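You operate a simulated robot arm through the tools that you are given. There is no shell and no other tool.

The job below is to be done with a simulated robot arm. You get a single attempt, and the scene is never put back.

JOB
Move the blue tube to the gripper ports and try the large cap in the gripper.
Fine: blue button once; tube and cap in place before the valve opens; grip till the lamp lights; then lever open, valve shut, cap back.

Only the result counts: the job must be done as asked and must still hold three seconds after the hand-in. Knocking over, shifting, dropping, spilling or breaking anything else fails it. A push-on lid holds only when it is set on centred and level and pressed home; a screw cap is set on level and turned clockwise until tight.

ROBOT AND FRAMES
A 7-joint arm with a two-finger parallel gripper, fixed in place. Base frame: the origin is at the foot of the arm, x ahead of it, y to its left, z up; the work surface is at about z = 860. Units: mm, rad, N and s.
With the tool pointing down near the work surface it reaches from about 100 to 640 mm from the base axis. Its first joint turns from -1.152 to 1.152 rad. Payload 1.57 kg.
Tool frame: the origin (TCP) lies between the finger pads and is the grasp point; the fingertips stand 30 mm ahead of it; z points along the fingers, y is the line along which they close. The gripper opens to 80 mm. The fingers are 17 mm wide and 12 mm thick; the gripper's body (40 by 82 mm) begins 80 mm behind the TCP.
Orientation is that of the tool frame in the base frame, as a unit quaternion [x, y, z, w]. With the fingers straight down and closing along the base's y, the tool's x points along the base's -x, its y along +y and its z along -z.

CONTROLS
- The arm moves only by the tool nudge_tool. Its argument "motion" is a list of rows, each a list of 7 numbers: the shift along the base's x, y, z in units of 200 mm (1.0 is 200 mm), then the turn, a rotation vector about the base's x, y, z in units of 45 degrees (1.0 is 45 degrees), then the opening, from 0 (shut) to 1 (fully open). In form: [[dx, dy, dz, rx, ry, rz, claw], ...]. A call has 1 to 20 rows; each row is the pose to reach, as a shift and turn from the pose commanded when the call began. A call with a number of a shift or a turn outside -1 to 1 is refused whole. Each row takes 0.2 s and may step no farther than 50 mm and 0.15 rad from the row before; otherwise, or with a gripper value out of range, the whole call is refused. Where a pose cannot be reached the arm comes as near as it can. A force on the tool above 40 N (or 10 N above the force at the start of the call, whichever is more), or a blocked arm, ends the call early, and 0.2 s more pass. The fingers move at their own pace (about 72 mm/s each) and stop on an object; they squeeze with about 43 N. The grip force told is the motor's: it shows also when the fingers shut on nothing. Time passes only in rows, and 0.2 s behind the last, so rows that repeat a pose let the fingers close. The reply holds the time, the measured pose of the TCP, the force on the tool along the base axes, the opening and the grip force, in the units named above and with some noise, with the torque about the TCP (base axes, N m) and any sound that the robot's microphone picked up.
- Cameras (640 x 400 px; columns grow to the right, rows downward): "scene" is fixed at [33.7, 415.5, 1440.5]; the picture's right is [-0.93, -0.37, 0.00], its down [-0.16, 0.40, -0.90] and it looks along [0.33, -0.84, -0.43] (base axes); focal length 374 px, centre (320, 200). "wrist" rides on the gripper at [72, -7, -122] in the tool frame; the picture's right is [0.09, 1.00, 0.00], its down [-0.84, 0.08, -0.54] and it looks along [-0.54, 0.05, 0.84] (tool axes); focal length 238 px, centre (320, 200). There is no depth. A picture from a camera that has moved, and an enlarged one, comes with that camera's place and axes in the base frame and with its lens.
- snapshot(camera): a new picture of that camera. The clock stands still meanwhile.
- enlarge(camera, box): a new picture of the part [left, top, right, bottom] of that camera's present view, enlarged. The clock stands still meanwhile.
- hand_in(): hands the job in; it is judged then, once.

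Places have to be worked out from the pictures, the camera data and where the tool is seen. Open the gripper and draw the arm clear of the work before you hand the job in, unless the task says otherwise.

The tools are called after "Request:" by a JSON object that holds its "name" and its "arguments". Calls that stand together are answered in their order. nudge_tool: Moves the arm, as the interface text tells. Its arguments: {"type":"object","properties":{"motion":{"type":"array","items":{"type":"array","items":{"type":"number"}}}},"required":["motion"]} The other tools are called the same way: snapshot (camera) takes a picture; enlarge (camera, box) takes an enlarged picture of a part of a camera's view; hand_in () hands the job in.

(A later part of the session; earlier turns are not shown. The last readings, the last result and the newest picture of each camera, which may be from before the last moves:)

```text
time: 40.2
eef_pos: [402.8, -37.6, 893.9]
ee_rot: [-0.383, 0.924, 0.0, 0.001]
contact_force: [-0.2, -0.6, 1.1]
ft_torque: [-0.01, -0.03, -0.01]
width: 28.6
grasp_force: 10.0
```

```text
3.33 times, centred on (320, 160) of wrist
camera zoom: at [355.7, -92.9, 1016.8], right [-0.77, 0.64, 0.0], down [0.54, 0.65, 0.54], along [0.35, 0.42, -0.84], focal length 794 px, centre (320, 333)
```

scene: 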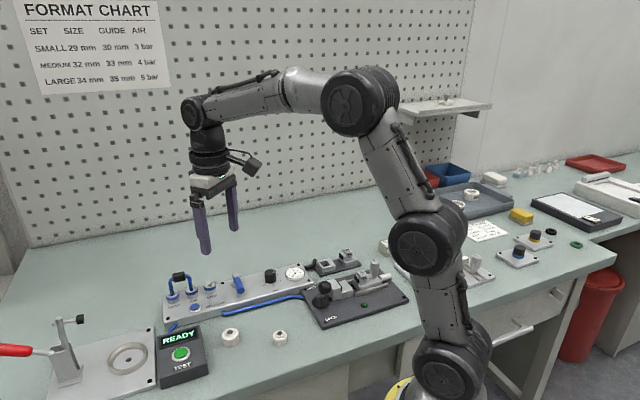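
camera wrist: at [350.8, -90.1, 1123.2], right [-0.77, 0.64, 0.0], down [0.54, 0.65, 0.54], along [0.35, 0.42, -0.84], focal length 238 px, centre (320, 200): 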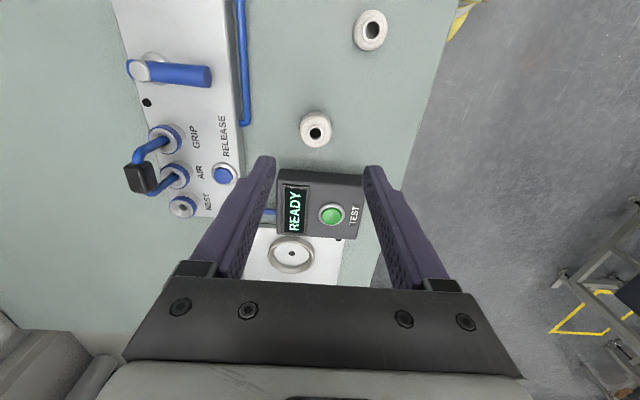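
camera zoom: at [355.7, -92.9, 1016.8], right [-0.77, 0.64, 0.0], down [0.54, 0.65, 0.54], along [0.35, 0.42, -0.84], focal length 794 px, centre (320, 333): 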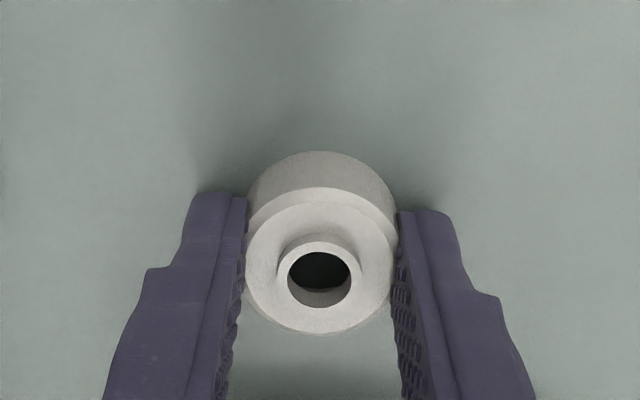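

The width reads only 28.6 mm at 10 N on a cap of about 34 mm, so the cap may be soft and getting squeezed. I'll ease the grip to a 32 mm opening straight away and look closely.

Request:
{"name": "nudge_tool", "arguments": {"motion": [[0, 0, 0, 0, 0, 0, 0.4], [0, 0, 0, 0, 0, 0, 0.4]]}}

Request:
{"name": "enlarge", "arguments": {"camera": "wrist", "box": [290, 130, 360, 200]}}

Request:
{"name": "enlarge", "arguments": {"camera": "scene", "box": [210, 315, 260, 350]}}

```text
time: 40.8
eef_pos: [402.9, -37.3, 895.3]
ee_rot: [-0.383, 0.924, 0.0, 0.0]
contact_force: [0.5, 0.3, 0.7]
ft_torque: [-0.01, -0.02, -0.03]
width: 33.0
grasp_force: 1.2
```

```text
5.71 times, centred on (325, 165) of wrist
camera zoom: at [355.7, -92.9, 1016.8], right [-0.77, 0.64, 0.0], down [0.54, 0.65, 0.54], along [0.35, 0.42, -0.84], focal length 1362 px, centre (291, 400)
```

zoom: 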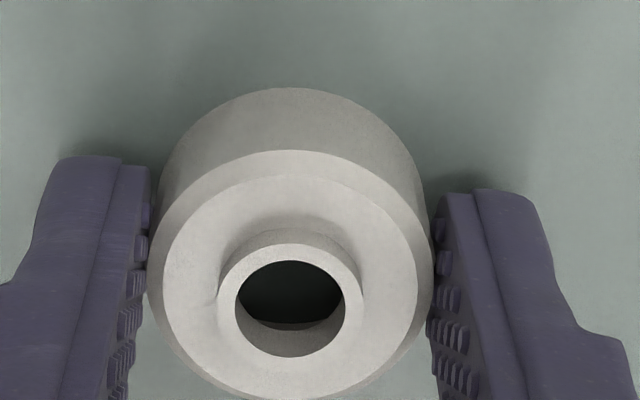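

```text
11.43 times, centred on (235, 332) of scene
camera zoom: at [33.7, 415.5, 1440.5], right [-0.93, -0.37, 0.0], down [-0.16, 0.4, -0.9], along [0.33, -0.84, -0.43], focal length 4269 px, centre (1291, -1314)
```

zoom: 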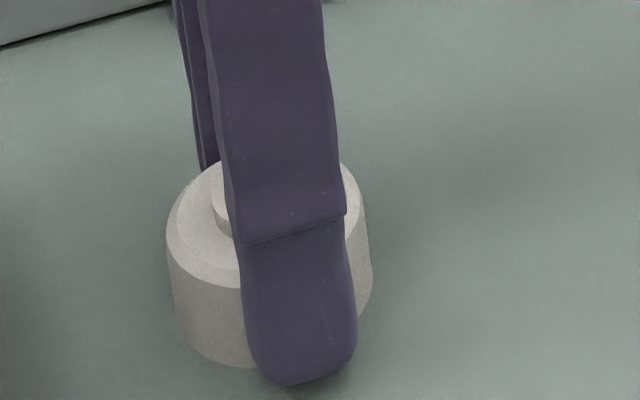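

The cap sprang back round (33 mm, 1.2 N), so it is a soft cap and a light squeeze is enough. I'll hold it at about a 30.5 mm opening and check the grip before lifting.

Request:
{"name": "nudge_tool", "arguments": {"motion": [[0, 0, 0, 0, 0, 0, 0.385], [0, 0, 0, 0, 0, 0, 0.385], [0, 0, 0.01, 0, 0, 0, 0.385], [0, 0, 0.03, 0, 0, 0, 0.385]]}}

Request:
{"name": "enlarge", "arguments": {"camera": "scene", "box": [200, 305, 270, 355]}}

Request:
{"name": "enlarge", "arguments": {"camera": "wrist", "box": [270, 110, 370, 210]}}

```text
time: 41.8
eef_pos: [402.6, -38.3, 901.0]
ee_rot: [-0.382, 0.924, 0.0, 0.0]
contact_force: [0.7, 1.3, 0.0]
ft_torque: [0.03, -0.01, 0.01]
width: 31.9
grasp_force: 7.5
```

```text
8.00 times, centred on (235, 330) of scene
camera zoom: at [33.7, 415.5, 1440.5], right [-0.93, -0.37, 0.0], down [-0.16, 0.4, -0.9], along [0.33, -0.84, -0.43], focal length 2988 px, centre (1000, -840)
```

zoom: 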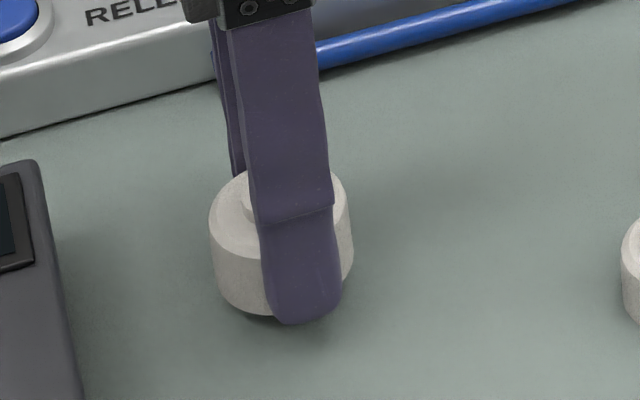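

```text
4.00 times, centred on (320, 160) of wrist
camera zoom: at [356.4, -93.6, 1023.4], right [-0.77, 0.64, 0.0], down [0.54, 0.65, 0.54], along [0.35, 0.42, -0.84], focal length 953 px, centre (320, 360)
```

zoom: 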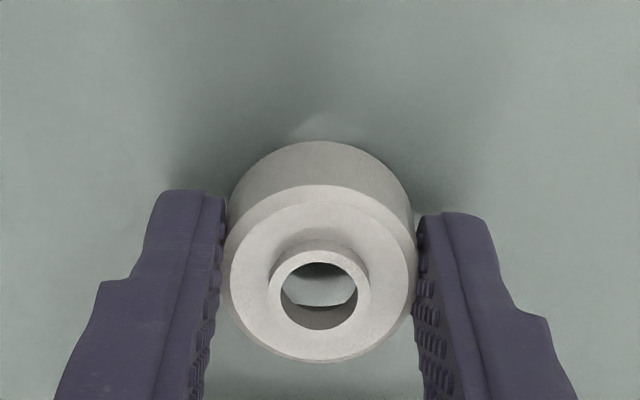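

The cap is lifted and held at 7.5 N. I'll raise it well clear and carry it toward the pneumatic gripper in two legs.

Request:
{"name": "nudge_tool", "arguments": {"motion": [[0, 0, 0.2, 0, 0, 0, 0.385], [0, 0, 0.4, 0, 0, 0, 0.385], [-0.05, -0.06, 0.55, 0, 0, 0, 0.385], [-0.17, -0.2, 0.58, 0, 0, 0, 0.385], [-0.3, -0.36, 0.58, 0, 0, 0, 0.385], [-0.43, -0.52, 0.58, 0, 0, 0, 0.385]]}}

Request:
{"name": "nudge_tool", "arguments": {"motion": [[-0.12, -0.14, 0, 0, 0, 0, 0.385], [-0.24, -0.28, 0, 0, 0, 0, 0.385], [-0.36, -0.42, 0, 0, 0, 0, 0.385], [-0.45, -0.54, 0, 0, 0, 0, 0.385], [-0.45, -0.54, 0, 0, 0, 0, 0.385], [-0.45, -0.54, 0, 0, 0, 0, 0.385]]}}

Request:
{"name": "snapshot", "arguments": {"camera": "wrist"}}

Request:
{"name": "snapshot", "arguments": {"camera": "scene"}}

```text
time: 43.2
eef_pos: [315.5, -144.7, 1016.9]
ee_rot: [-0.383, 0.924, 0.001, 0.001]
contact_force: [0.5, 0.2, -0.3]
ft_torque: [-0.01, 0.01, 0.01]
width: 32.1
grasp_force: 0.6
```

```text
time: 44.6
eef_pos: [225.8, -252.4, 1017.6]
ee_rot: [-0.383, 0.924, 0.0, 0.0]
contact_force: [0.3, 0.0, 0.5]
ft_torque: [-0.02, -0.02, 0.04]
width: 32.1
grasp_force: 3.6
```

```text
taken
camera wrist: at [178.8, -307.9, 1139.5], right [-0.77, 0.64, 0.0], down [0.54, 0.65, 0.54], along [0.35, 0.42, -0.84], focal length 238 px, centre (320, 200)
```

wrist: 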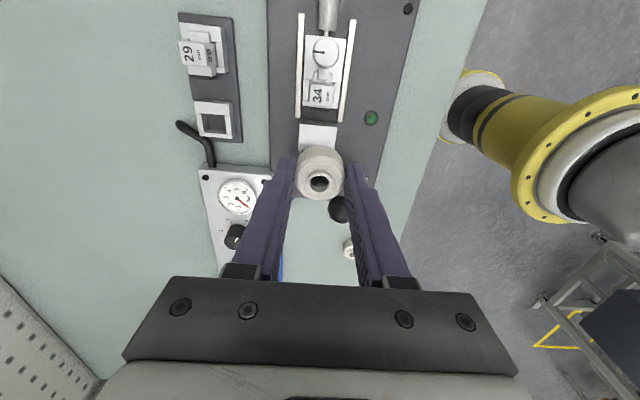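

```text
taken
```

scene: 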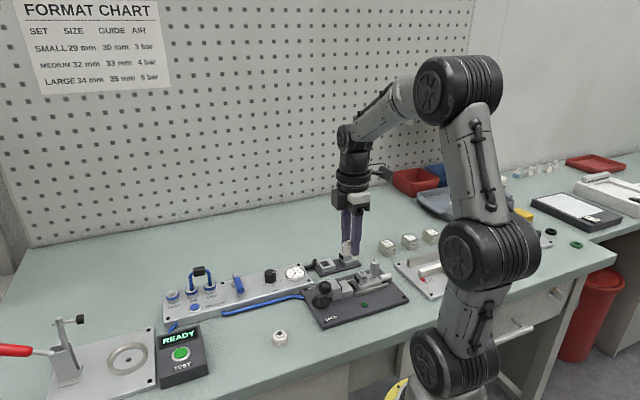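

I have a clear view along the jaw axis, with the cap held above the seat. I'll zoom in to place the seat and pads precisely.

Request:
{"name": "enlarge", "arguments": {"camera": "wrist", "box": [280, 60, 380, 160]}}

Request:
{"name": "enlarge", "arguments": {"camera": "wrist", "box": [280, 110, 370, 230]}}

Request:
{"name": "enlarge", "arguments": {"camera": "scene", "box": [310, 220, 400, 310]}}

```text
4.00 times, centred on (330, 110) of wrist
camera zoom: at [178.8, -307.9, 1139.5], right [-0.77, 0.64, 0.0], down [0.54, 0.65, 0.54], along [0.35, 0.42, -0.84], focal length 953 px, centre (280, 560)
```

zoom: 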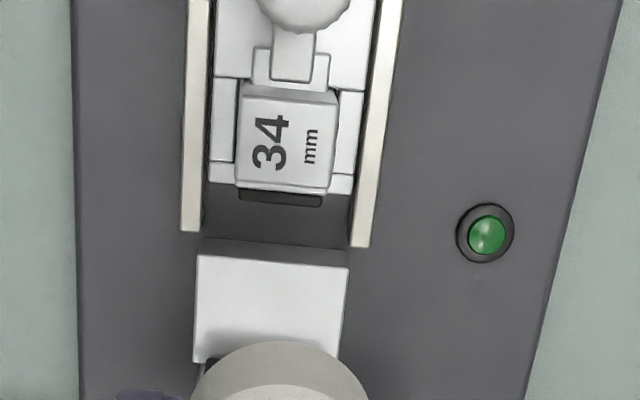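

```text
3.33 times, centred on (325, 170) of wrist
camera zoom: at [178.8, -307.9, 1139.5], right [-0.77, 0.64, 0.0], down [0.54, 0.65, 0.54], along [0.35, 0.42, -0.84], focal length 794 px, centre (303, 300)
```

zoom: 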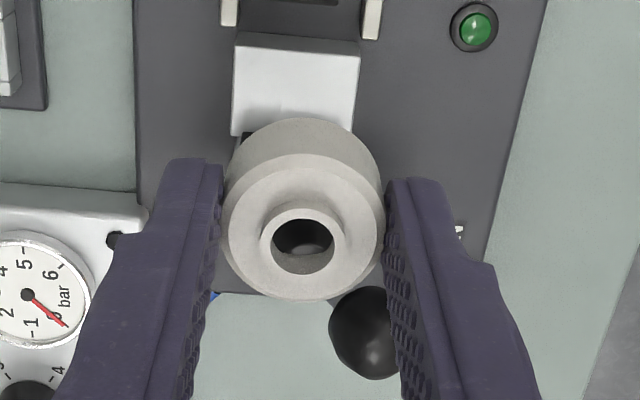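

```text
4.44 times, centred on (355, 265) of scene
camera zoom: at [33.7, 415.5, 1440.5], right [-0.93, -0.37, 0.0], down [-0.16, 0.4, -0.9], along [0.33, -0.84, -0.43], focal length 1660 px, centre (164, -89)
```

zoom: 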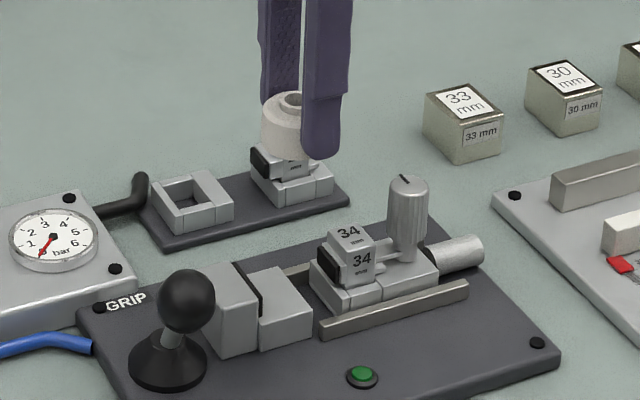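

The seat top is about z=891, centred at n≈339.5 across the jaws, with the fixed pad face about 20 mm beyond the cap's current centre. I'll shift (4.4,1.0) mm, lower the cap to about 20 mm above the seat and check again.

Request:
{"name": "nudge_tool", "arguments": {"motion": [[0.022, 0.005, -0.07, 0, 0, 0, 0.385], [0.022, 0.005, -0.14, 0, 0, 0, 0.385], [0.022, 0.005, -0.21, 0, 0, 0, 0.385], [0.022, 0.005, -0.28, 0, 0, 0, 0.385], [0.022, 0.005, -0.35, 0, 0, 0, 0.385], [0.022, 0.005, -0.35, 0, 0, 0, 0.385], [0.022, 0.005, -0.35, 0, 0, 0, 0.385]]}}

Request:
{"name": "enlarge", "arguments": {"camera": "wrist", "box": [270, 60, 380, 210]}}

Request:
{"name": "enlarge", "arguments": {"camera": "scene", "box": [315, 245, 375, 305]}}

```text
time: 46.2
eef_pos: [233.1, -248.2, 945.7]
ee_rot: [-0.382, 0.924, -0.001, 0.0]
contact_force: [-0.1, 0.4, 0.0]
ft_torque: [0.0, 0.0, -0.01]
width: 32.0
grasp_force: 0.7
```

```text
2.67 times, centred on (325, 135) of wrist
camera zoom: at [185.6, -304.6, 1067.6], right [-0.77, 0.64, 0.0], down [0.54, 0.65, 0.54], along [0.35, 0.42, -0.84], focal length 636 px, centre (307, 373)
```

zoom: 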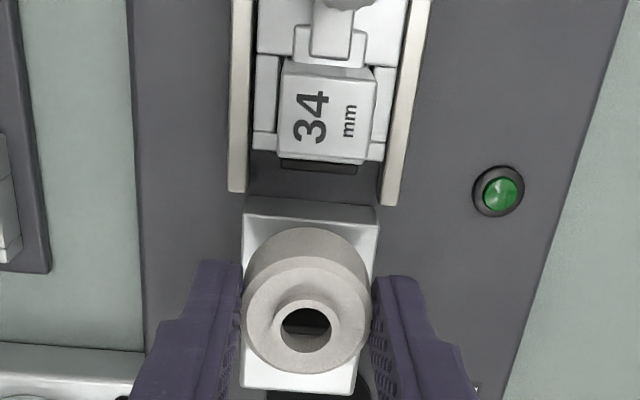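

```text
6.67 times, centred on (345, 275) of scene
camera zoom: at [33.7, 415.5, 1440.5], right [-0.93, -0.37, 0.0], down [-0.16, 0.4, -0.9], along [0.33, -0.84, -0.43], focal length 2490 px, centre (153, -300)
```

zoom: 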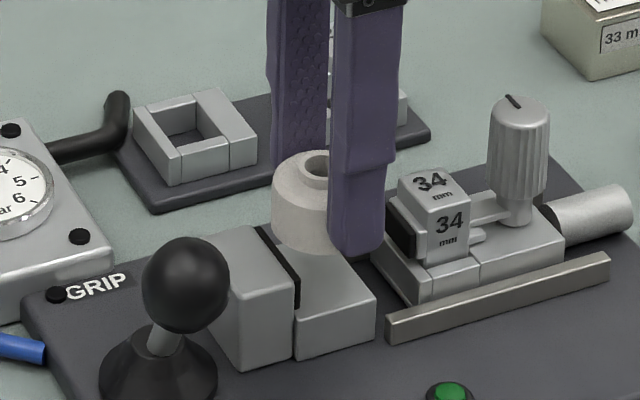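

The across position is right on (n=339.6), but the cap is about 3 mm too far toward the fixed pad. I'll back off 3 mm along the axis and lower to about 4 mm above the seat.

Request:
{"name": "nudge_tool", "arguments": {"motion": [[-0.0105, -0.0105, 0, 0, 0, 0, 0.385], [-0.0105, -0.0105, -0.025, 0, 0, 0, 0.385], [-0.0105, -0.0105, -0.05, 0, 0, 0, 0.385], [-0.0105, -0.0105, -0.075, 0, 0, 0, 0.385], [-0.0105, -0.0105, -0.075, 0, 0, 0, 0.385]]}}

Request:
{"name": "enlarge", "arguments": {"camera": "wrist", "box": [270, 70, 380, 220]}}

Request:
{"name": "enlarge", "arguments": {"camera": "scene", "box": [320, 255, 370, 300]}}

```text
time: 47.4
eef_pos: [228.8, -250.8, 932.5]
ee_rot: [-0.383, 0.924, 0.0, 0.0]
contact_force: [0.9, -0.5, 1.1]
ft_torque: [-0.01, -0.01, -0.01]
width: 32.0
grasp_force: 1.1
```

```text
2.67 times, centred on (325, 145) of wrist
camera zoom: at [182.8, -306.4, 1054.0], right [-0.77, 0.64, 0.0], down [0.54, 0.65, 0.54], along [0.35, 0.42, -0.84], focal length 636 px, centre (307, 347)
```

zoom: 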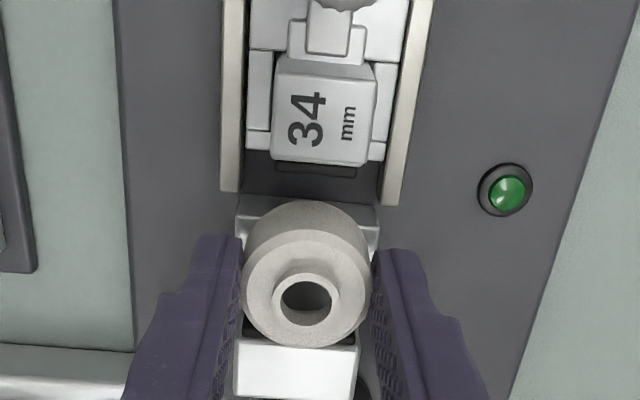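

```text
8.89 times, centred on (345, 278) of scene
camera zoom: at [33.7, 415.5, 1440.5], right [-0.93, -0.37, 0.0], down [-0.16, 0.4, -0.9], along [0.33, -0.84, -0.43], focal length 3320 px, centre (98, -489)
```

zoom: 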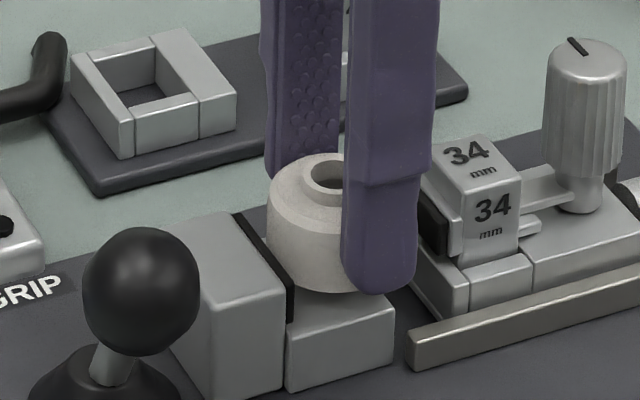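

The cap centre is now at e≈-15.0, n≈338.9, right over the seat and about 2–3 mm clear of the fixed pad. I'll lower the last few mm slowly, watching the force.

Request:
{"name": "nudge_tool", "arguments": {"motion": [[0, 0, -0.0075, 0, 0, 0, 0.385], [0, 0, -0.015, 0, 0, 0, 0.385], [0, 0, -0.0225, 0, 0, 0, 0.385], [0, 0, -0.0225, 0, 0, 0, 0.385]]}}

Request:
{"name": "enlarge", "arguments": {"camera": "scene", "box": [320, 255, 370, 300]}}

Request:
{"name": "enlarge", "arguments": {"camera": "wrist", "box": [270, 70, 380, 220]}}

```text
time: 48.4
eef_pos: [230.7, -250.4, 927.6]
ee_rot: [-0.383, 0.924, 0.0, 0.0]
contact_force: [0.5, 0.0, 0.1]
ft_torque: [-0.02, 0.05, 0.02]
width: 31.7
grasp_force: 7.2
```

```text
8.89 times, centred on (345, 278) of scene
camera zoom: at [33.7, 415.5, 1440.5], right [-0.93, -0.37, 0.0], down [-0.16, 0.4, -0.9], along [0.33, -0.84, -0.43], focal length 3320 px, centre (98, -489)
```

zoom: 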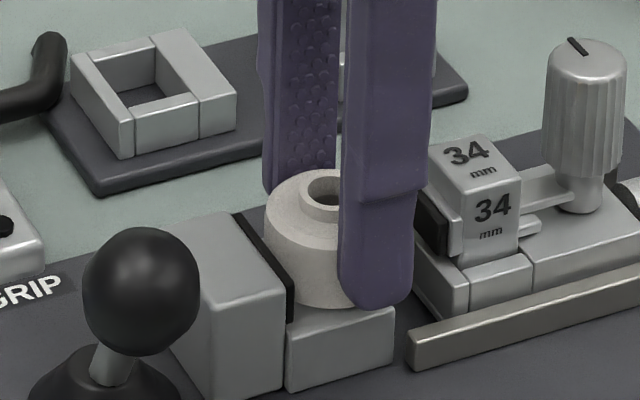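

```text
2.67 times, centred on (325, 145) of wrist
camera zoom: at [183.4, -306.3, 1048.9], right [-0.77, 0.64, 0.0], down [0.54, 0.65, 0.54], along [0.35, 0.42, -0.84], focal length 636 px, centre (307, 347)
```

zoom: 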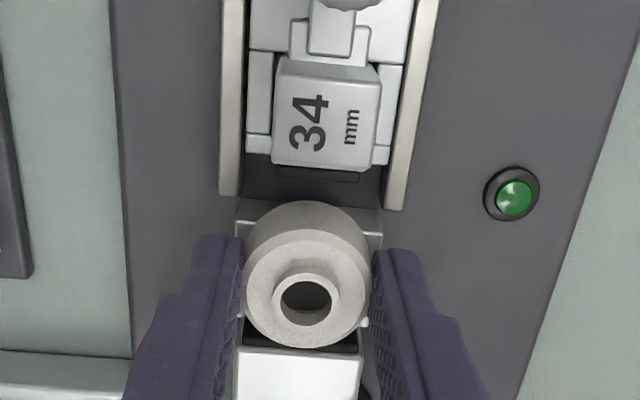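

No contact force yet, with the cap bottom at about z=892. I'll lower another 2 mm.

Request:
{"name": "nudge_tool", "arguments": {"motion": [[0, 0, -0.005, 0, 0, 0, 0.385], [0, 0, -0.01, 0, 0, 0, 0.385], [0, 0, -0.01, 0, 0, 0, 0.385]]}}

Request:
{"name": "enlarge", "arguments": {"camera": "scene", "box": [330, 265, 360, 292]}}

```text
time: 49.2
eef_pos: [229.5, -250.6, 925.8]
ee_rot: [-0.383, 0.924, 0.0, 0.001]
contact_force: [1.4, -0.2, -0.1]
ft_torque: [-0.06, -0.01, -0.03]
width: 32.1
grasp_force: 0.5
```

```text
14.81 times, centred on (345, 278) of scene
camera zoom: at [33.7, 415.5, 1440.5], right [-0.93, -0.37, 0.0], down [-0.16, 0.4, -0.9], along [0.33, -0.84, -0.43], focal length 5534 px, centre (-50, -963)
```

zoom: 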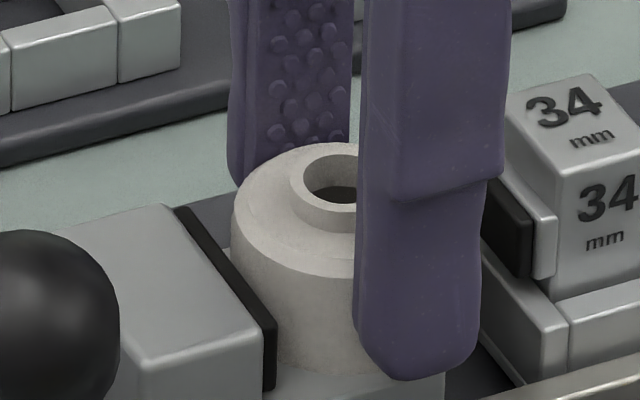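

Still no clear contact. I'll lower in sub-millimetre steps for up to 3 mm more.

Request:
{"name": "nudge_tool", "arguments": {"motion": [[0, 0, -0.004, 0, 0, 0, 0.385], [0, 0, -0.008, 0, 0, 0, 0.385], [0, 0, -0.012, 0, 0, 0, 0.385], [0, 0, -0.012, 0, 0, 0, 0.385]]}}

Request:
{"name": "enlarge", "arguments": {"camera": "scene", "box": [330, 265, 360, 292]}}

Request:
{"name": "enlarge", "arguments": {"camera": "wrist", "box": [280, 120, 370, 210]}}

```text
time: 50.2
eef_pos: [229.5, -250.7, 922.5]
ee_rot: [-0.383, 0.924, 0.0, 0.0]
contact_force: [0.0, 0.1, 0.4]
ft_torque: [0.0, 0.02, 0.02]
width: 31.5
grasp_force: 7.2
```

```text
14.81 times, centred on (345, 278) of scene
camera zoom: at [33.7, 415.5, 1440.5], right [-0.93, -0.37, 0.0], down [-0.16, 0.4, -0.9], along [0.33, -0.84, -0.43], focal length 5534 px, centre (-50, -963)
```

zoom: 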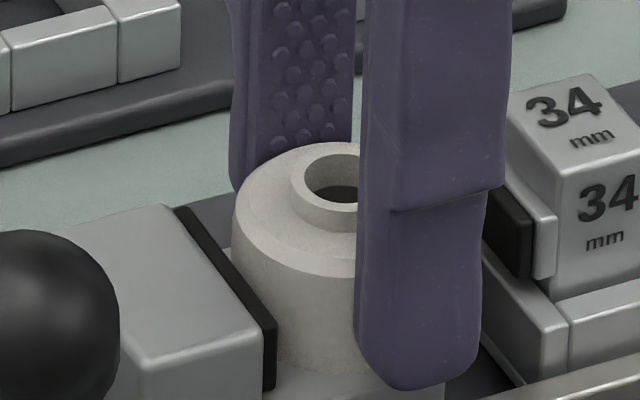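

```text
4.44 times, centred on (325, 165) of wrist
camera zoom: at [182.6, -306.9, 1044.8], right [-0.77, 0.64, 0.0], down [0.54, 0.65, 0.54], along [0.35, 0.42, -0.84], focal length 1059 px, centre (298, 356)
```

zoom: 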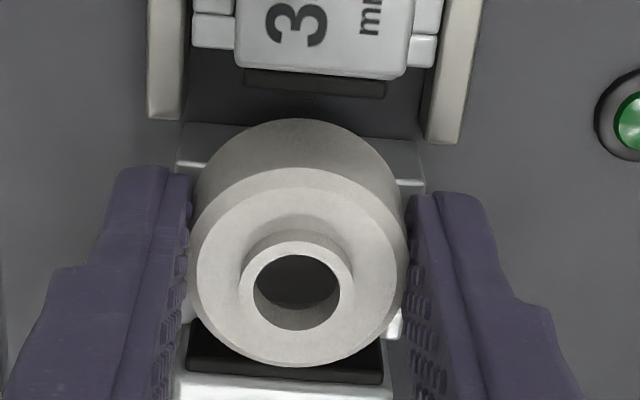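

The cap stayed put while the fingers slid down 1 mm, so it is resting on the seat, clear of the fixed pad. I'll open the fingers and rise.

Request:
{"name": "nudge_tool", "arguments": {"motion": [[0, 0, 0, 0, 0, 0, 0.45], [0, 0, 0, 0, 0, 0, 0.6], [0, 0, 0, 0, 0, 0, 0.75], [0, 0, 0.05, 0, 0, 0, 0.75], [0, 0, 0.2, 0, 0, 0, 0.75], [0, 0, 0.4, 0, 0, 0, 0.75], [0, 0, 0.55, 0, 0, 0, 0.75]]}}

Request:
{"name": "snapshot", "arguments": {"camera": "wrist"}}

Request:
{"name": "enlarge", "arguments": {"camera": "wrist", "box": [270, 60, 380, 170]}}

Request:
{"name": "enlarge", "arguments": {"camera": "scene", "box": [310, 250, 390, 310]}}

```text
time: 51.8
eef_pos: [231.1, -252.6, 1033.4]
ee_rot: [-0.383, 0.924, -0.001, 0.0]
contact_force: [0.3, -1.0, 0.7]
ft_torque: [0.03, -0.01, -0.02]
width: 60.3
grasp_force: 0.1
```

```text
taken
camera wrist: at [184.2, -307.3, 1155.7], right [-0.77, 0.64, 0.0], down [0.54, 0.65, 0.54], along [0.35, 0.42, -0.84], focal length 238 px, centre (320, 200)
```

wrist: 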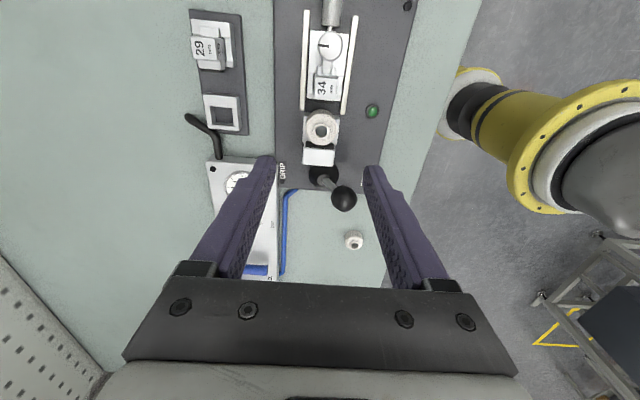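

```text
3.64 times, centred on (325, 115) of wrist
camera zoom: at [184.2, -307.3, 1155.7], right [-0.77, 0.64, 0.0], down [0.54, 0.65, 0.54], along [0.35, 0.42, -0.84], focal length 867 px, centre (302, 509)
```

zoom: 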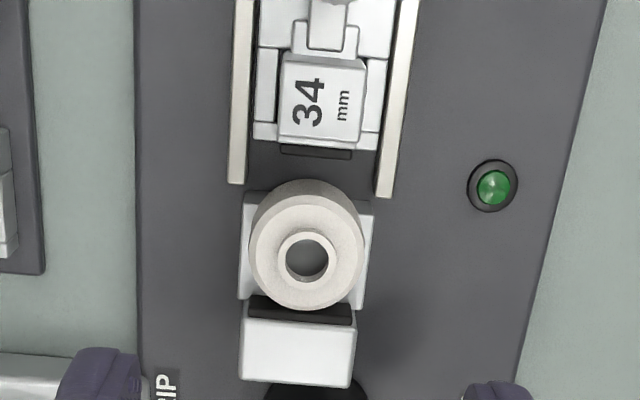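

```text
6.67 times, centred on (350, 280) of scene
camera zoom: at [33.7, 415.5, 1440.5], right [-0.93, -0.37, 0.0], down [-0.16, 0.4, -0.9], along [0.33, -0.84, -0.43], focal length 2490 px, centre (120, -333)
```

zoom: 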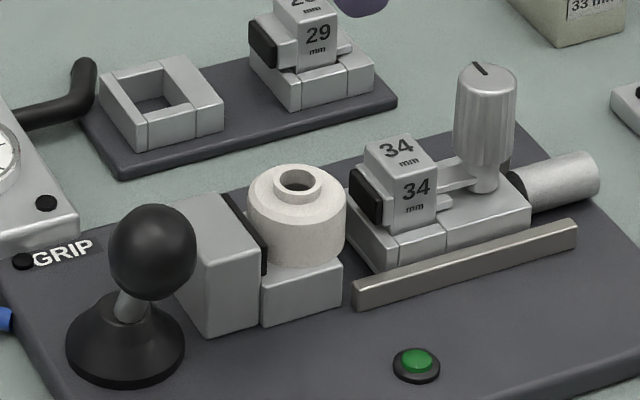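

The cap sits squarely on the seat with a small gap to the fixed pad. With the tube and cap in place, I'll study the valve before operating it.

Request:
{"name": "enlarge", "arguments": {"camera": "scene", "box": [220, 262, 270, 302]}}

Request:
{"name": "enlarge", "arguments": {"camera": "scene", "box": [312, 268, 352, 318]}}

```text
10.00 times, centred on (245, 282) of scene
camera zoom: at [33.7, 415.5, 1440.5], right [-0.93, -0.37, 0.0], down [-0.16, 0.4, -0.9], along [0.33, -0.84, -0.43], focal length 3735 px, centre (1070, -620)
```

zoom: 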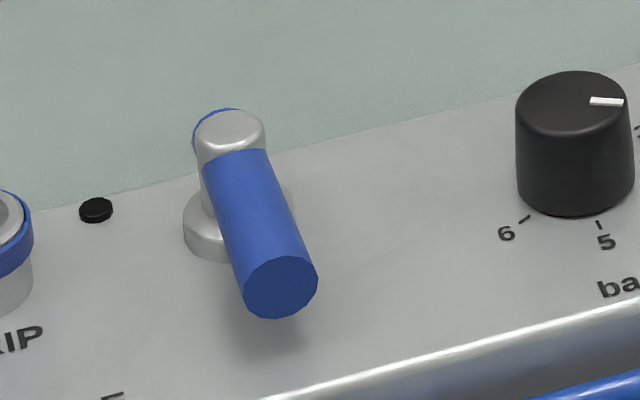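

```text
8.00 times, centred on (332, 293) of scene
camera zoom: at [33.7, 415.5, 1440.5], right [-0.93, -0.37, 0.0], down [-0.16, 0.4, -0.9], along [0.33, -0.84, -0.43], focal length 2988 px, centre (224, -544)
```

zoom: 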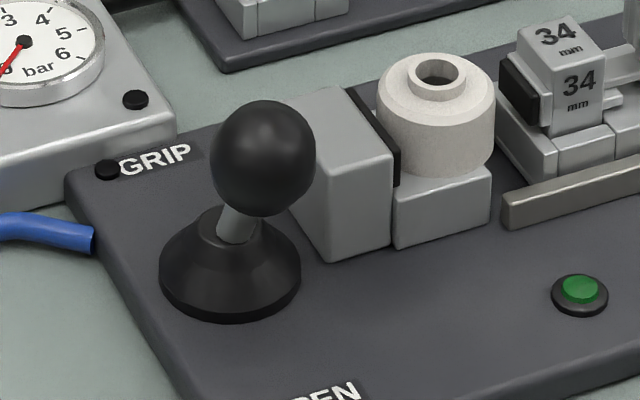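

The handle axis is near z=905 and its tip about 50 mm from the pivot at (470,-169). Swinging toward GRIP would hit that port, so it must open toward the pressure knob. I'll move above the valve, staying high, to measure it.

Request:
{"name": "nudge_tool", "arguments": {"motion": [[0.2, 0.106, 0, 0, 0, 0, 0.75], [0.4, 0.212, 0, 0, 0, 0, 0.75], [0.6, 0.318, 0, 0, 0, 0, 0.75], [0.8, 0.424, 0, 0, 0, 0, 0.75]]}}

Request:
{"name": "nudge_tool", "arguments": {"motion": [[0.17, 0.09, 0, 0, 0, 0, 0.75], [0.34, 0.18, -0.05, 0, 0, 0, 0.75], [0.34, 0.18, -0.1, 0, 0, 0, 0.75], [0.34, 0.18, -0.1, 0, 0, 0, 0.75], [0.34, 0.18, -0.1, 0, 0, 0, 0.75]]}}

Request:
{"name": "snapshot", "arguments": {"camera": "wrist"}}

Request:
{"name": "enlarge", "arguments": {"camera": "wrist", "box": [230, 60, 390, 200]}}

```text
time: 52.8
eef_pos: [391.7, -164.6, 1030.7]
ee_rot: [-0.382, 0.924, -0.001, 0.0]
contact_force: [-0.8, -0.5, -0.1]
ft_torque: [0.0, 0.04, -0.01]
width: 59.9
grasp_force: 0.0
```

```text
time: 54.0
eef_pos: [457.8, -129.8, 1010.0]
ee_rot: [-0.383, 0.924, 0.0, 0.0]
contact_force: [-0.9, 0.8, -0.9]
ft_torque: [0.0, 0.02, -0.03]
width: 60.0
grasp_force: 0.0
```

```text
taken
camera wrist: at [410.6, -185.8, 1132.0], right [-0.77, 0.64, 0.0], down [0.54, 0.65, 0.54], along [0.35, 0.42, -0.84], focal length 238 px, centre (320, 200)
```

wrist: 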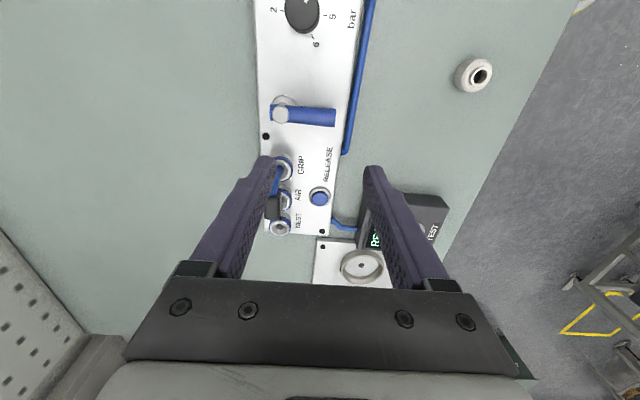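

```text
2.86 times, centred on (310, 130) of wrist
camera zoom: at [410.6, -185.8, 1132.0], right [-0.77, 0.64, 0.0], down [0.54, 0.65, 0.54], along [0.35, 0.42, -0.84], focal length 681 px, centre (349, 400)
```

zoom: 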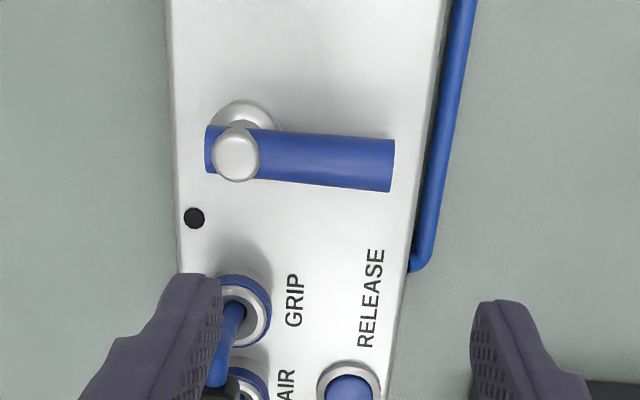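

The pivot is at (470.4,-168.6), with the handle pointing straight across the panel, tip at (435.7,-133.8). I'll close the fingers and descend on the GRIP side of the handle, about 3 mm clear of it, fingertips at about z=895.

Request:
{"name": "nudge_tool", "arguments": {"motion": [[0.009, 0.009, 0, 0, 0, 0, 0], [0.009, 0.009, 0, 0, 0, 0, 0], [0.009, 0.009, 0, 0, 0, 0, 0], [0.009, 0.009, -0.1, 0, 0, 0, 0], [0.009, 0.009, -0.2, 0, 0, 0, 0], [0.009, 0.009, -0.3, 0, 0, 0, 0], [0.009, 0.009, -0.3, 0, 0, 0, 0]]}}

Request:
{"name": "snapshot", "arguments": {"camera": "wrist"}}

Request:
{"name": "enlarge", "arguments": {"camera": "scene", "box": [200, 240, 290, 310]}}

```text
time: 55.6
eef_pos: [460.5, -128.8, 951.4]
ee_rot: [-0.383, 0.924, 0.0, -0.001]
contact_force: [-0.4, 0.4, -0.9]
ft_torque: [0.03, -0.01, 0.01]
width: 0.4
grasp_force: 21.4
```

```text
taken
camera wrist: at [413.2, -184.3, 1073.1], right [-0.77, 0.64, 0.0], down [0.54, 0.65, 0.54], along [0.35, 0.42, -0.84], focal length 238 px, centre (320, 200)
```

wrist: 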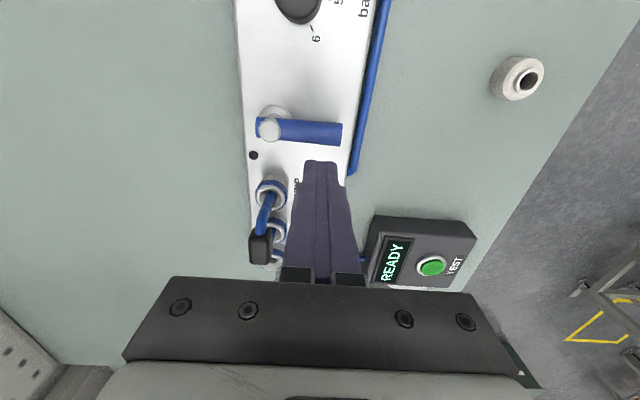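

```text
5.71 times, centred on (245, 275) of scene
camera zoom: at [33.7, 415.5, 1440.5], right [-0.93, -0.37, 0.0], down [-0.16, 0.4, -0.9], along [0.33, -0.84, -0.43], focal length 2134 px, centre (749, -229)
```

zoom: 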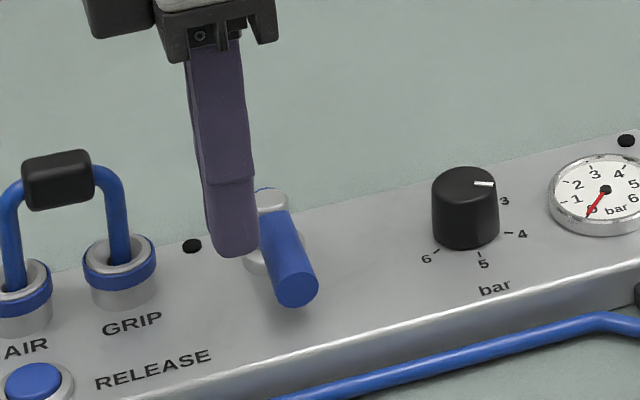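

The fingers are about 3.5 mm clear of the handle on the correct side. I'll go down to working height.

Request:
{"name": "nudge_tool", "arguments": {"motion": [[0, 0, -0.07, 0, 0, 0, 0], [0, 0, -0.135, 0, 0, 0, 0], [0, 0, -0.135, 0, 0, 0, 0]]}}

Request:
{"name": "enlarge", "arguments": {"camera": "scene", "box": [210, 250, 280, 310]}}

Request:
{"name": "enlarge", "arguments": {"camera": "wrist", "box": [240, 60, 400, 200]}}

```text
time: 56.4
eef_pos: [459.8, -128.5, 924.2]
ee_rot: [-0.383, 0.924, 0.0, 0.0]
contact_force: [0.3, -0.7, 0.3]
ft_torque: [0.0, 0.0, 0.01]
width: 0.2
grasp_force: 20.7
```

```text
6.67 times, centred on (245, 280) of scene
camera zoom: at [33.7, 415.5, 1440.5], right [-0.93, -0.37, 0.0], down [-0.16, 0.4, -0.9], along [0.33, -0.84, -0.43], focal length 2490 px, centre (820, -333)
```

zoom: 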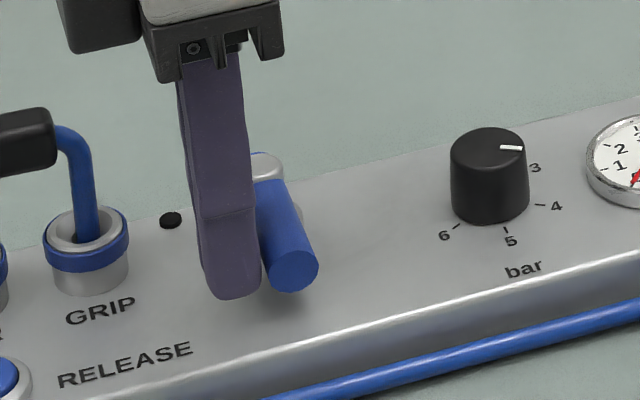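

```text
2.86 times, centred on (320, 130) of wrist
camera zoom: at [411.9, -184.6, 1046.2], right [-0.77, 0.64, 0.0], down [0.54, 0.65, 0.54], along [0.35, 0.42, -0.84], focal length 681 px, centre (320, 400)
```

zoom: 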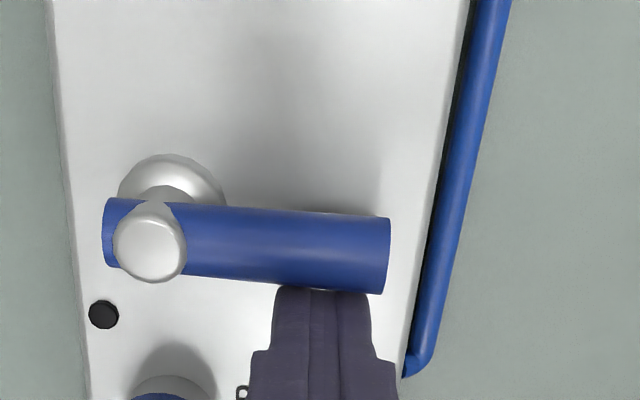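

Everything is lined up. I'll push a small amount (8 mm) toward the knob and check that the handle turns freely before continuing.

Request:
{"name": "nudge_tool", "arguments": {"motion": [[-0.007, -0.007, 0, 0, 0, 0, 0], [-0.014, -0.014, 0, 0, 0, 0, 0], [-0.021, -0.021, 0, 0, 0, 0, 0], [-0.028, -0.028, 0, 0, 0, 0, 0], [-0.035, -0.035, 0, 0, 0, 0, 0]]}}

Request:
{"name": "enlarge", "arguments": {"camera": "wrist", "box": [240, 60, 400, 200]}}

```text
time: 57.6
eef_pos: [451.8, -135.2, 924.1]
ee_rot: [-0.382, 0.924, 0.0, 0.0]
contact_force: [-0.3, 1.7, -2.4]
ft_torque: [0.06, 0.01, 0.02]
width: 0.0
grasp_force: 20.8
```

```text
2.86 times, centred on (320, 130) of wrist
camera zoom: at [405.0, -191.4, 1047.0], right [-0.77, 0.64, 0.0], down [0.54, 0.65, 0.54], along [0.35, 0.42, -0.84], focal length 681 px, centre (320, 400)
```

zoom: 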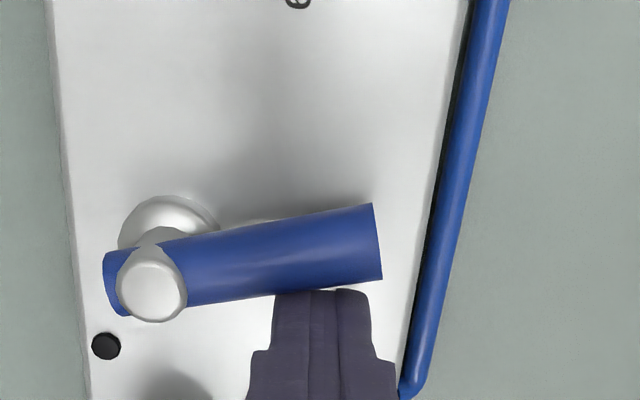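

The handle turns freely with almost no force. Tube and cap are in place, so I'll follow the arc to open the valve the rest of the way.

Request:
{"name": "nudge_tool", "arguments": {"motion": [[-0.025, -0.007, 0, 0, 0, 0, 0], [-0.049, -0.0135, 0, 0, 0, 0, 0], [-0.067, -0.031, 0, 0, 0, 0, 0], [-0.0835, -0.0515, 0, 0, 0, 0, 0], [-0.096, -0.075, 0, 0, 0, 0, 0], [-0.1075, -0.101, 0, 0, 0, 0, 0], [-0.112, -0.13, 0, 0, 0, 0, 0], [-0.115, -0.16, 0, 0, 0, 0, 0], [-0.11, -0.19, 0, 0, 0, 0, 0], [-0.103, -0.2215, 0, 0, 0, 0, 0]]}}

Request:
{"name": "enlarge", "arguments": {"camera": "scene", "box": [200, 245, 320, 315]}}

Request:
{"name": "snapshot", "arguments": {"camera": "wrist"}}

```text
time: 59.8
eef_pos: [431.2, -180.1, 924.7]
ee_rot: [-0.382, 0.924, 0.0, -0.001]
contact_force: [0.3, 1.1, -0.6]
ft_torque: [0.03, 0.0, 0.02]
width: 0.1
grasp_force: 20.9
```

```text
5.33 times, centred on (260, 280) of scene
camera zoom: at [33.7, 415.6, 1440.5], right [-0.93, -0.37, 0.0], down [-0.16, 0.4, -0.9], along [0.33, -0.84, -0.43], focal length 1992 px, centre (640, -227)
```

zoom: 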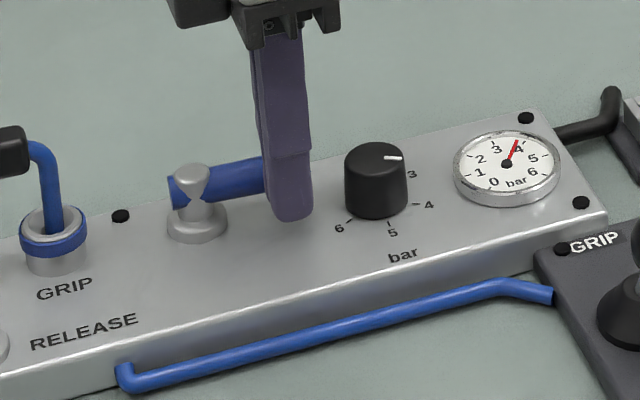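

```text
taken
camera wrist: at [384.3, -235.1, 1046.8], right [-0.77, 0.64, 0.0], down [0.54, 0.65, 0.54], along [0.35, 0.42, -0.84], focal length 238 px, centre (320, 200)
```

wrist: 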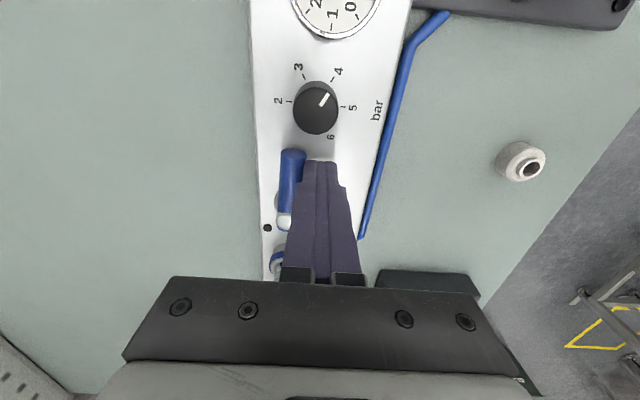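

The gauge reads 4 bar with no hiss, so the valve is open and the line is tight. I'll back the fingers off the handle, rise, and move to the OPEN side of the gripper lever.

Request:
{"name": "nudge_tool", "arguments": {"motion": [[-0.02, 0.02, 0, 0, 0, 0, 0], [-0.04, 0.04, 0, 0, 0, 0, 0], [-0.04, 0.04, 0.15, 0, 0, 0, 0], [-0.04, 0.04, 0.35, 0, 0, 0, 0], [-0.04, 0.04, 0.55, 0, 0, 0, 0]]}}

Request:
{"name": "nudge_tool", "arguments": {"motion": [[-0.2, 0.02, 0, 0, 0, 0, 0], [-0.4, 0.04, 0, 0, 0, 0, 0], [-0.6, 0.06, 0, 0, 0, 0, 0], [-0.8, 0.08, 0, 0, 0, 0, 0], [-0.95, 0.095, 0, 0, 0, 0, 0], [-0.95, 0.095, 0, 0, 0, 0, 0], [-0.95, 0.095, 0, 0, 0, 0, 0]]}}

Request:
{"name": "snapshot", "arguments": {"camera": "wrist"}}

Request:
{"name": "enlarge", "arguments": {"camera": "scene", "box": [290, 240, 400, 330]}}

```text
time: 61.0
eef_pos: [423.1, -169.5, 1033.9]
ee_rot: [-0.382, 0.924, 0.001, -0.001]
contact_force: [0.0, -0.1, 0.1]
ft_torque: [0.02, 0.0, 0.06]
width: 0.0
grasp_force: 21.5
```

```text
time: 62.6
eef_pos: [233.0, -154.3, 1033.5]
ee_rot: [-0.382, 0.924, 0.0, 0.0]
contact_force: [0.8, 0.5, 0.0]
ft_torque: [-0.02, 0.02, 0.02]
width: 0.1
grasp_force: 21.1
```

```text
taken
camera wrist: at [185.8, -210.4, 1155.9], right [-0.77, 0.64, 0.0], down [0.54, 0.65, 0.54], along [0.35, 0.42, -0.84], focal length 238 px, centre (320, 200)
```

wrist: 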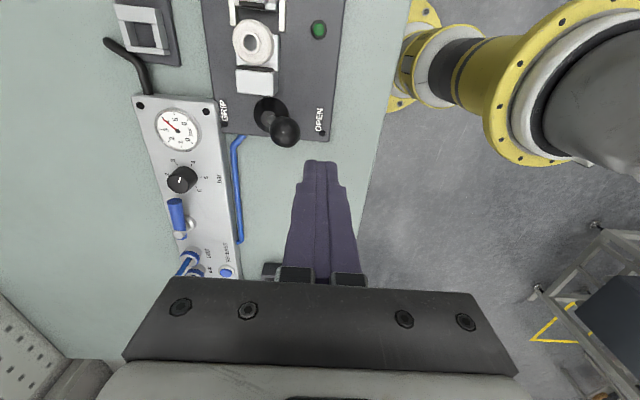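

```text
4.44 times, centred on (345, 285) of scene
camera zoom: at [33.7, 415.5, 1440.5], right [-0.93, -0.37, 0.0], down [-0.16, 0.4, -0.9], along [0.33, -0.84, -0.43], focal length 1660 px, centre (209, -178)
```

zoom: 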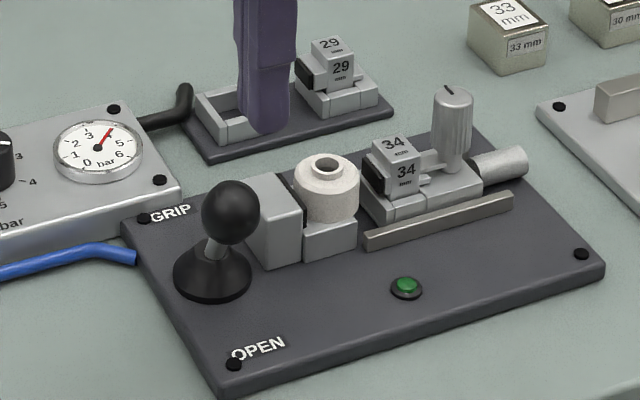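

Pressure holds at 4 bar. I'll measure the lever ball precisely.

Request:
{"name": "enlarge", "arguments": {"camera": "wrist", "box": [230, 70, 350, 170]}}

```text
4.00 times, centred on (290, 120) of wrist
camera zoom: at [185.8, -210.4, 1155.9], right [-0.77, 0.64, 0.0], down [0.54, 0.65, 0.54], along [0.35, 0.42, -0.84], focal length 953 px, centre (440, 520)
```

zoom: 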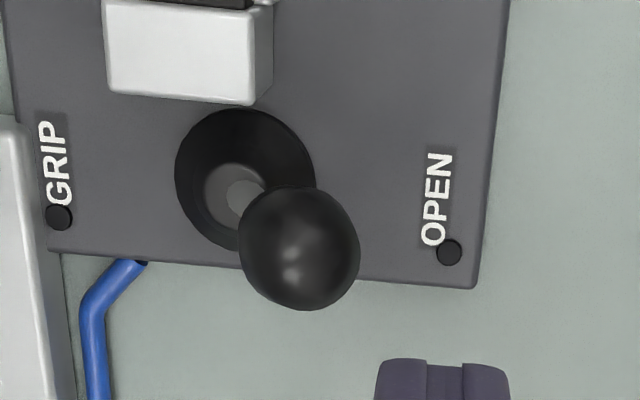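

The ball is at (255.2,-178.9,932), radius about 14, and the fingers are lined up about 8 mm off its OPEN side. I'll descend to ball height and check.

Request:
{"name": "nudge_tool", "arguments": {"motion": [[0, 0, -0.15, 0, 0, 0, 0], [0, 0, -0.3, 0, 0, 0, 0], [0, 0, -0.42, 0, 0, 0, 0], [0, 0, -0.435, 0, 0, 0, 0], [0, 0, -0.435, 0, 0, 0, 0]]}}

Request:
{"name": "enlarge", "arguments": {"camera": "scene", "box": [290, 240, 400, 330]}}

Request:
{"name": "enlarge", "arguments": {"camera": "wrist", "box": [230, 70, 370, 190]}}

```text
time: 63.8
eef_pos: [233.8, -154.1, 947.7]
ee_rot: [-0.383, 0.924, 0.0, 0.0]
contact_force: [-0.5, 0.0, 0.4]
ft_torque: [0.02, 0.03, -0.01]
width: 0.1
grasp_force: 20.9
```

```text
4.44 times, centred on (345, 285) of scene
camera zoom: at [33.7, 415.5, 1440.5], right [-0.93, -0.37, 0.0], down [-0.16, 0.4, -0.9], along [0.33, -0.84, -0.43], focal length 1660 px, centre (209, -178)
```

zoom: 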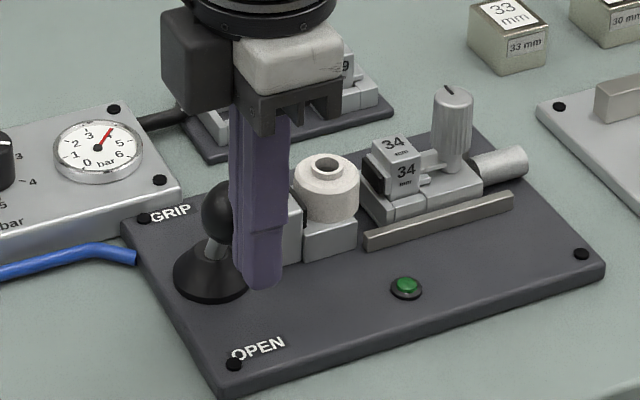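

```text
3.33 times, centred on (300, 130) of wrist
camera zoom: at [187.2, -209.7, 1069.2], right [-0.77, 0.64, 0.0], down [0.54, 0.65, 0.54], along [0.35, 0.42, -0.84], focal length 794 px, centre (387, 433)
```

zoom: 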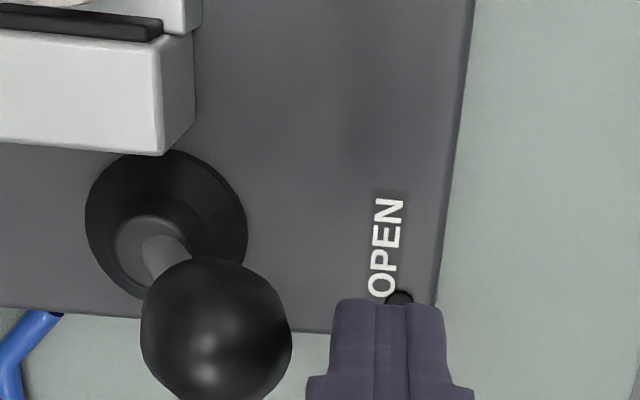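

I'm beside the ball, about 2–3 mm off along the axis, which I'll trim. Now I'll push the lever part way toward GRIP and check the force.

Request:
{"name": "nudge_tool", "arguments": {"motion": [[-0.009, -0.009, 0, 0, 0, 0, 0], [0.01, -0.028, 0, 0, 0, 0, 0], [0.03, -0.048, 0, 0, 0, 0, 0], [0.05, -0.068, 0, 0, 0, 0, 0], [0.07, -0.088, 0, 0, 0, 0, 0], [0.09, -0.108, 0, 0, 0, 0, 0], [0.1145, -0.1325, 0, 0, 0, 0, 0]]}}

Request:
{"name": "enlarge", "arguments": {"camera": "scene", "box": [290, 240, 400, 330]}}

```text
time: 65.4
eef_pos: [257.7, -178.6, 950.0]
ee_rot: [-0.383, 0.924, -0.001, 0.0]
contact_force: [0.2, 0.9, -0.8]
ft_torque: [-0.01, -0.01, -0.01]
width: 0.0
grasp_force: 21.0
```

```text
4.44 times, centred on (345, 285) of scene
camera zoom: at [33.7, 415.5, 1440.5], right [-0.93, -0.37, 0.0], down [-0.16, 0.4, -0.9], along [0.33, -0.84, -0.43], focal length 1660 px, centre (209, -178)
```

zoom: 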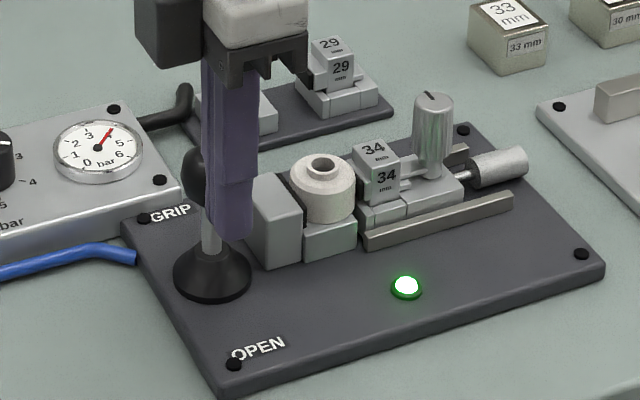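

The jaw has closed on the cap and the lamp is lit. I'll take a closer look to confirm.

Request:
{"name": "enlarge", "arguments": {"camera": "scene", "box": [315, 250, 395, 310]}}

Request:
{"name": "snapshot", "arguments": {"camera": "wrist"}}

```text
6.67 times, centred on (355, 280) of scene
camera zoom: at [33.7, 415.5, 1440.5], right [-0.93, -0.37, 0.0], down [-0.16, 0.4, -0.9], along [0.33, -0.84, -0.43], focal length 2490 px, centre (87, -333)
```

zoom: 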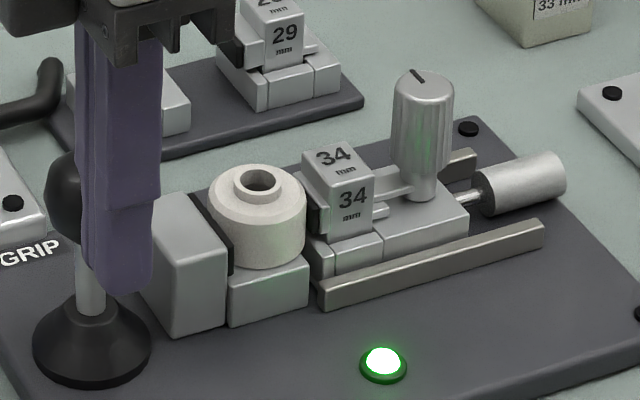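

```text
taken
camera wrist: at [210.4, -234.1, 1071.1], right [-0.77, 0.64, 0.0], down [0.54, 0.65, 0.54], along [0.35, 0.42, -0.84], focal length 238 px, centre (320, 200)
```

wrist: 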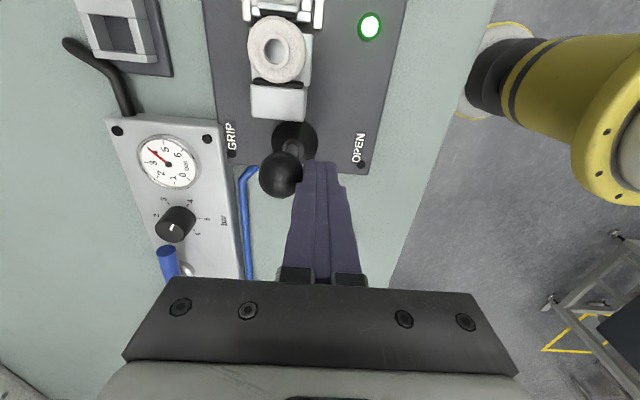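

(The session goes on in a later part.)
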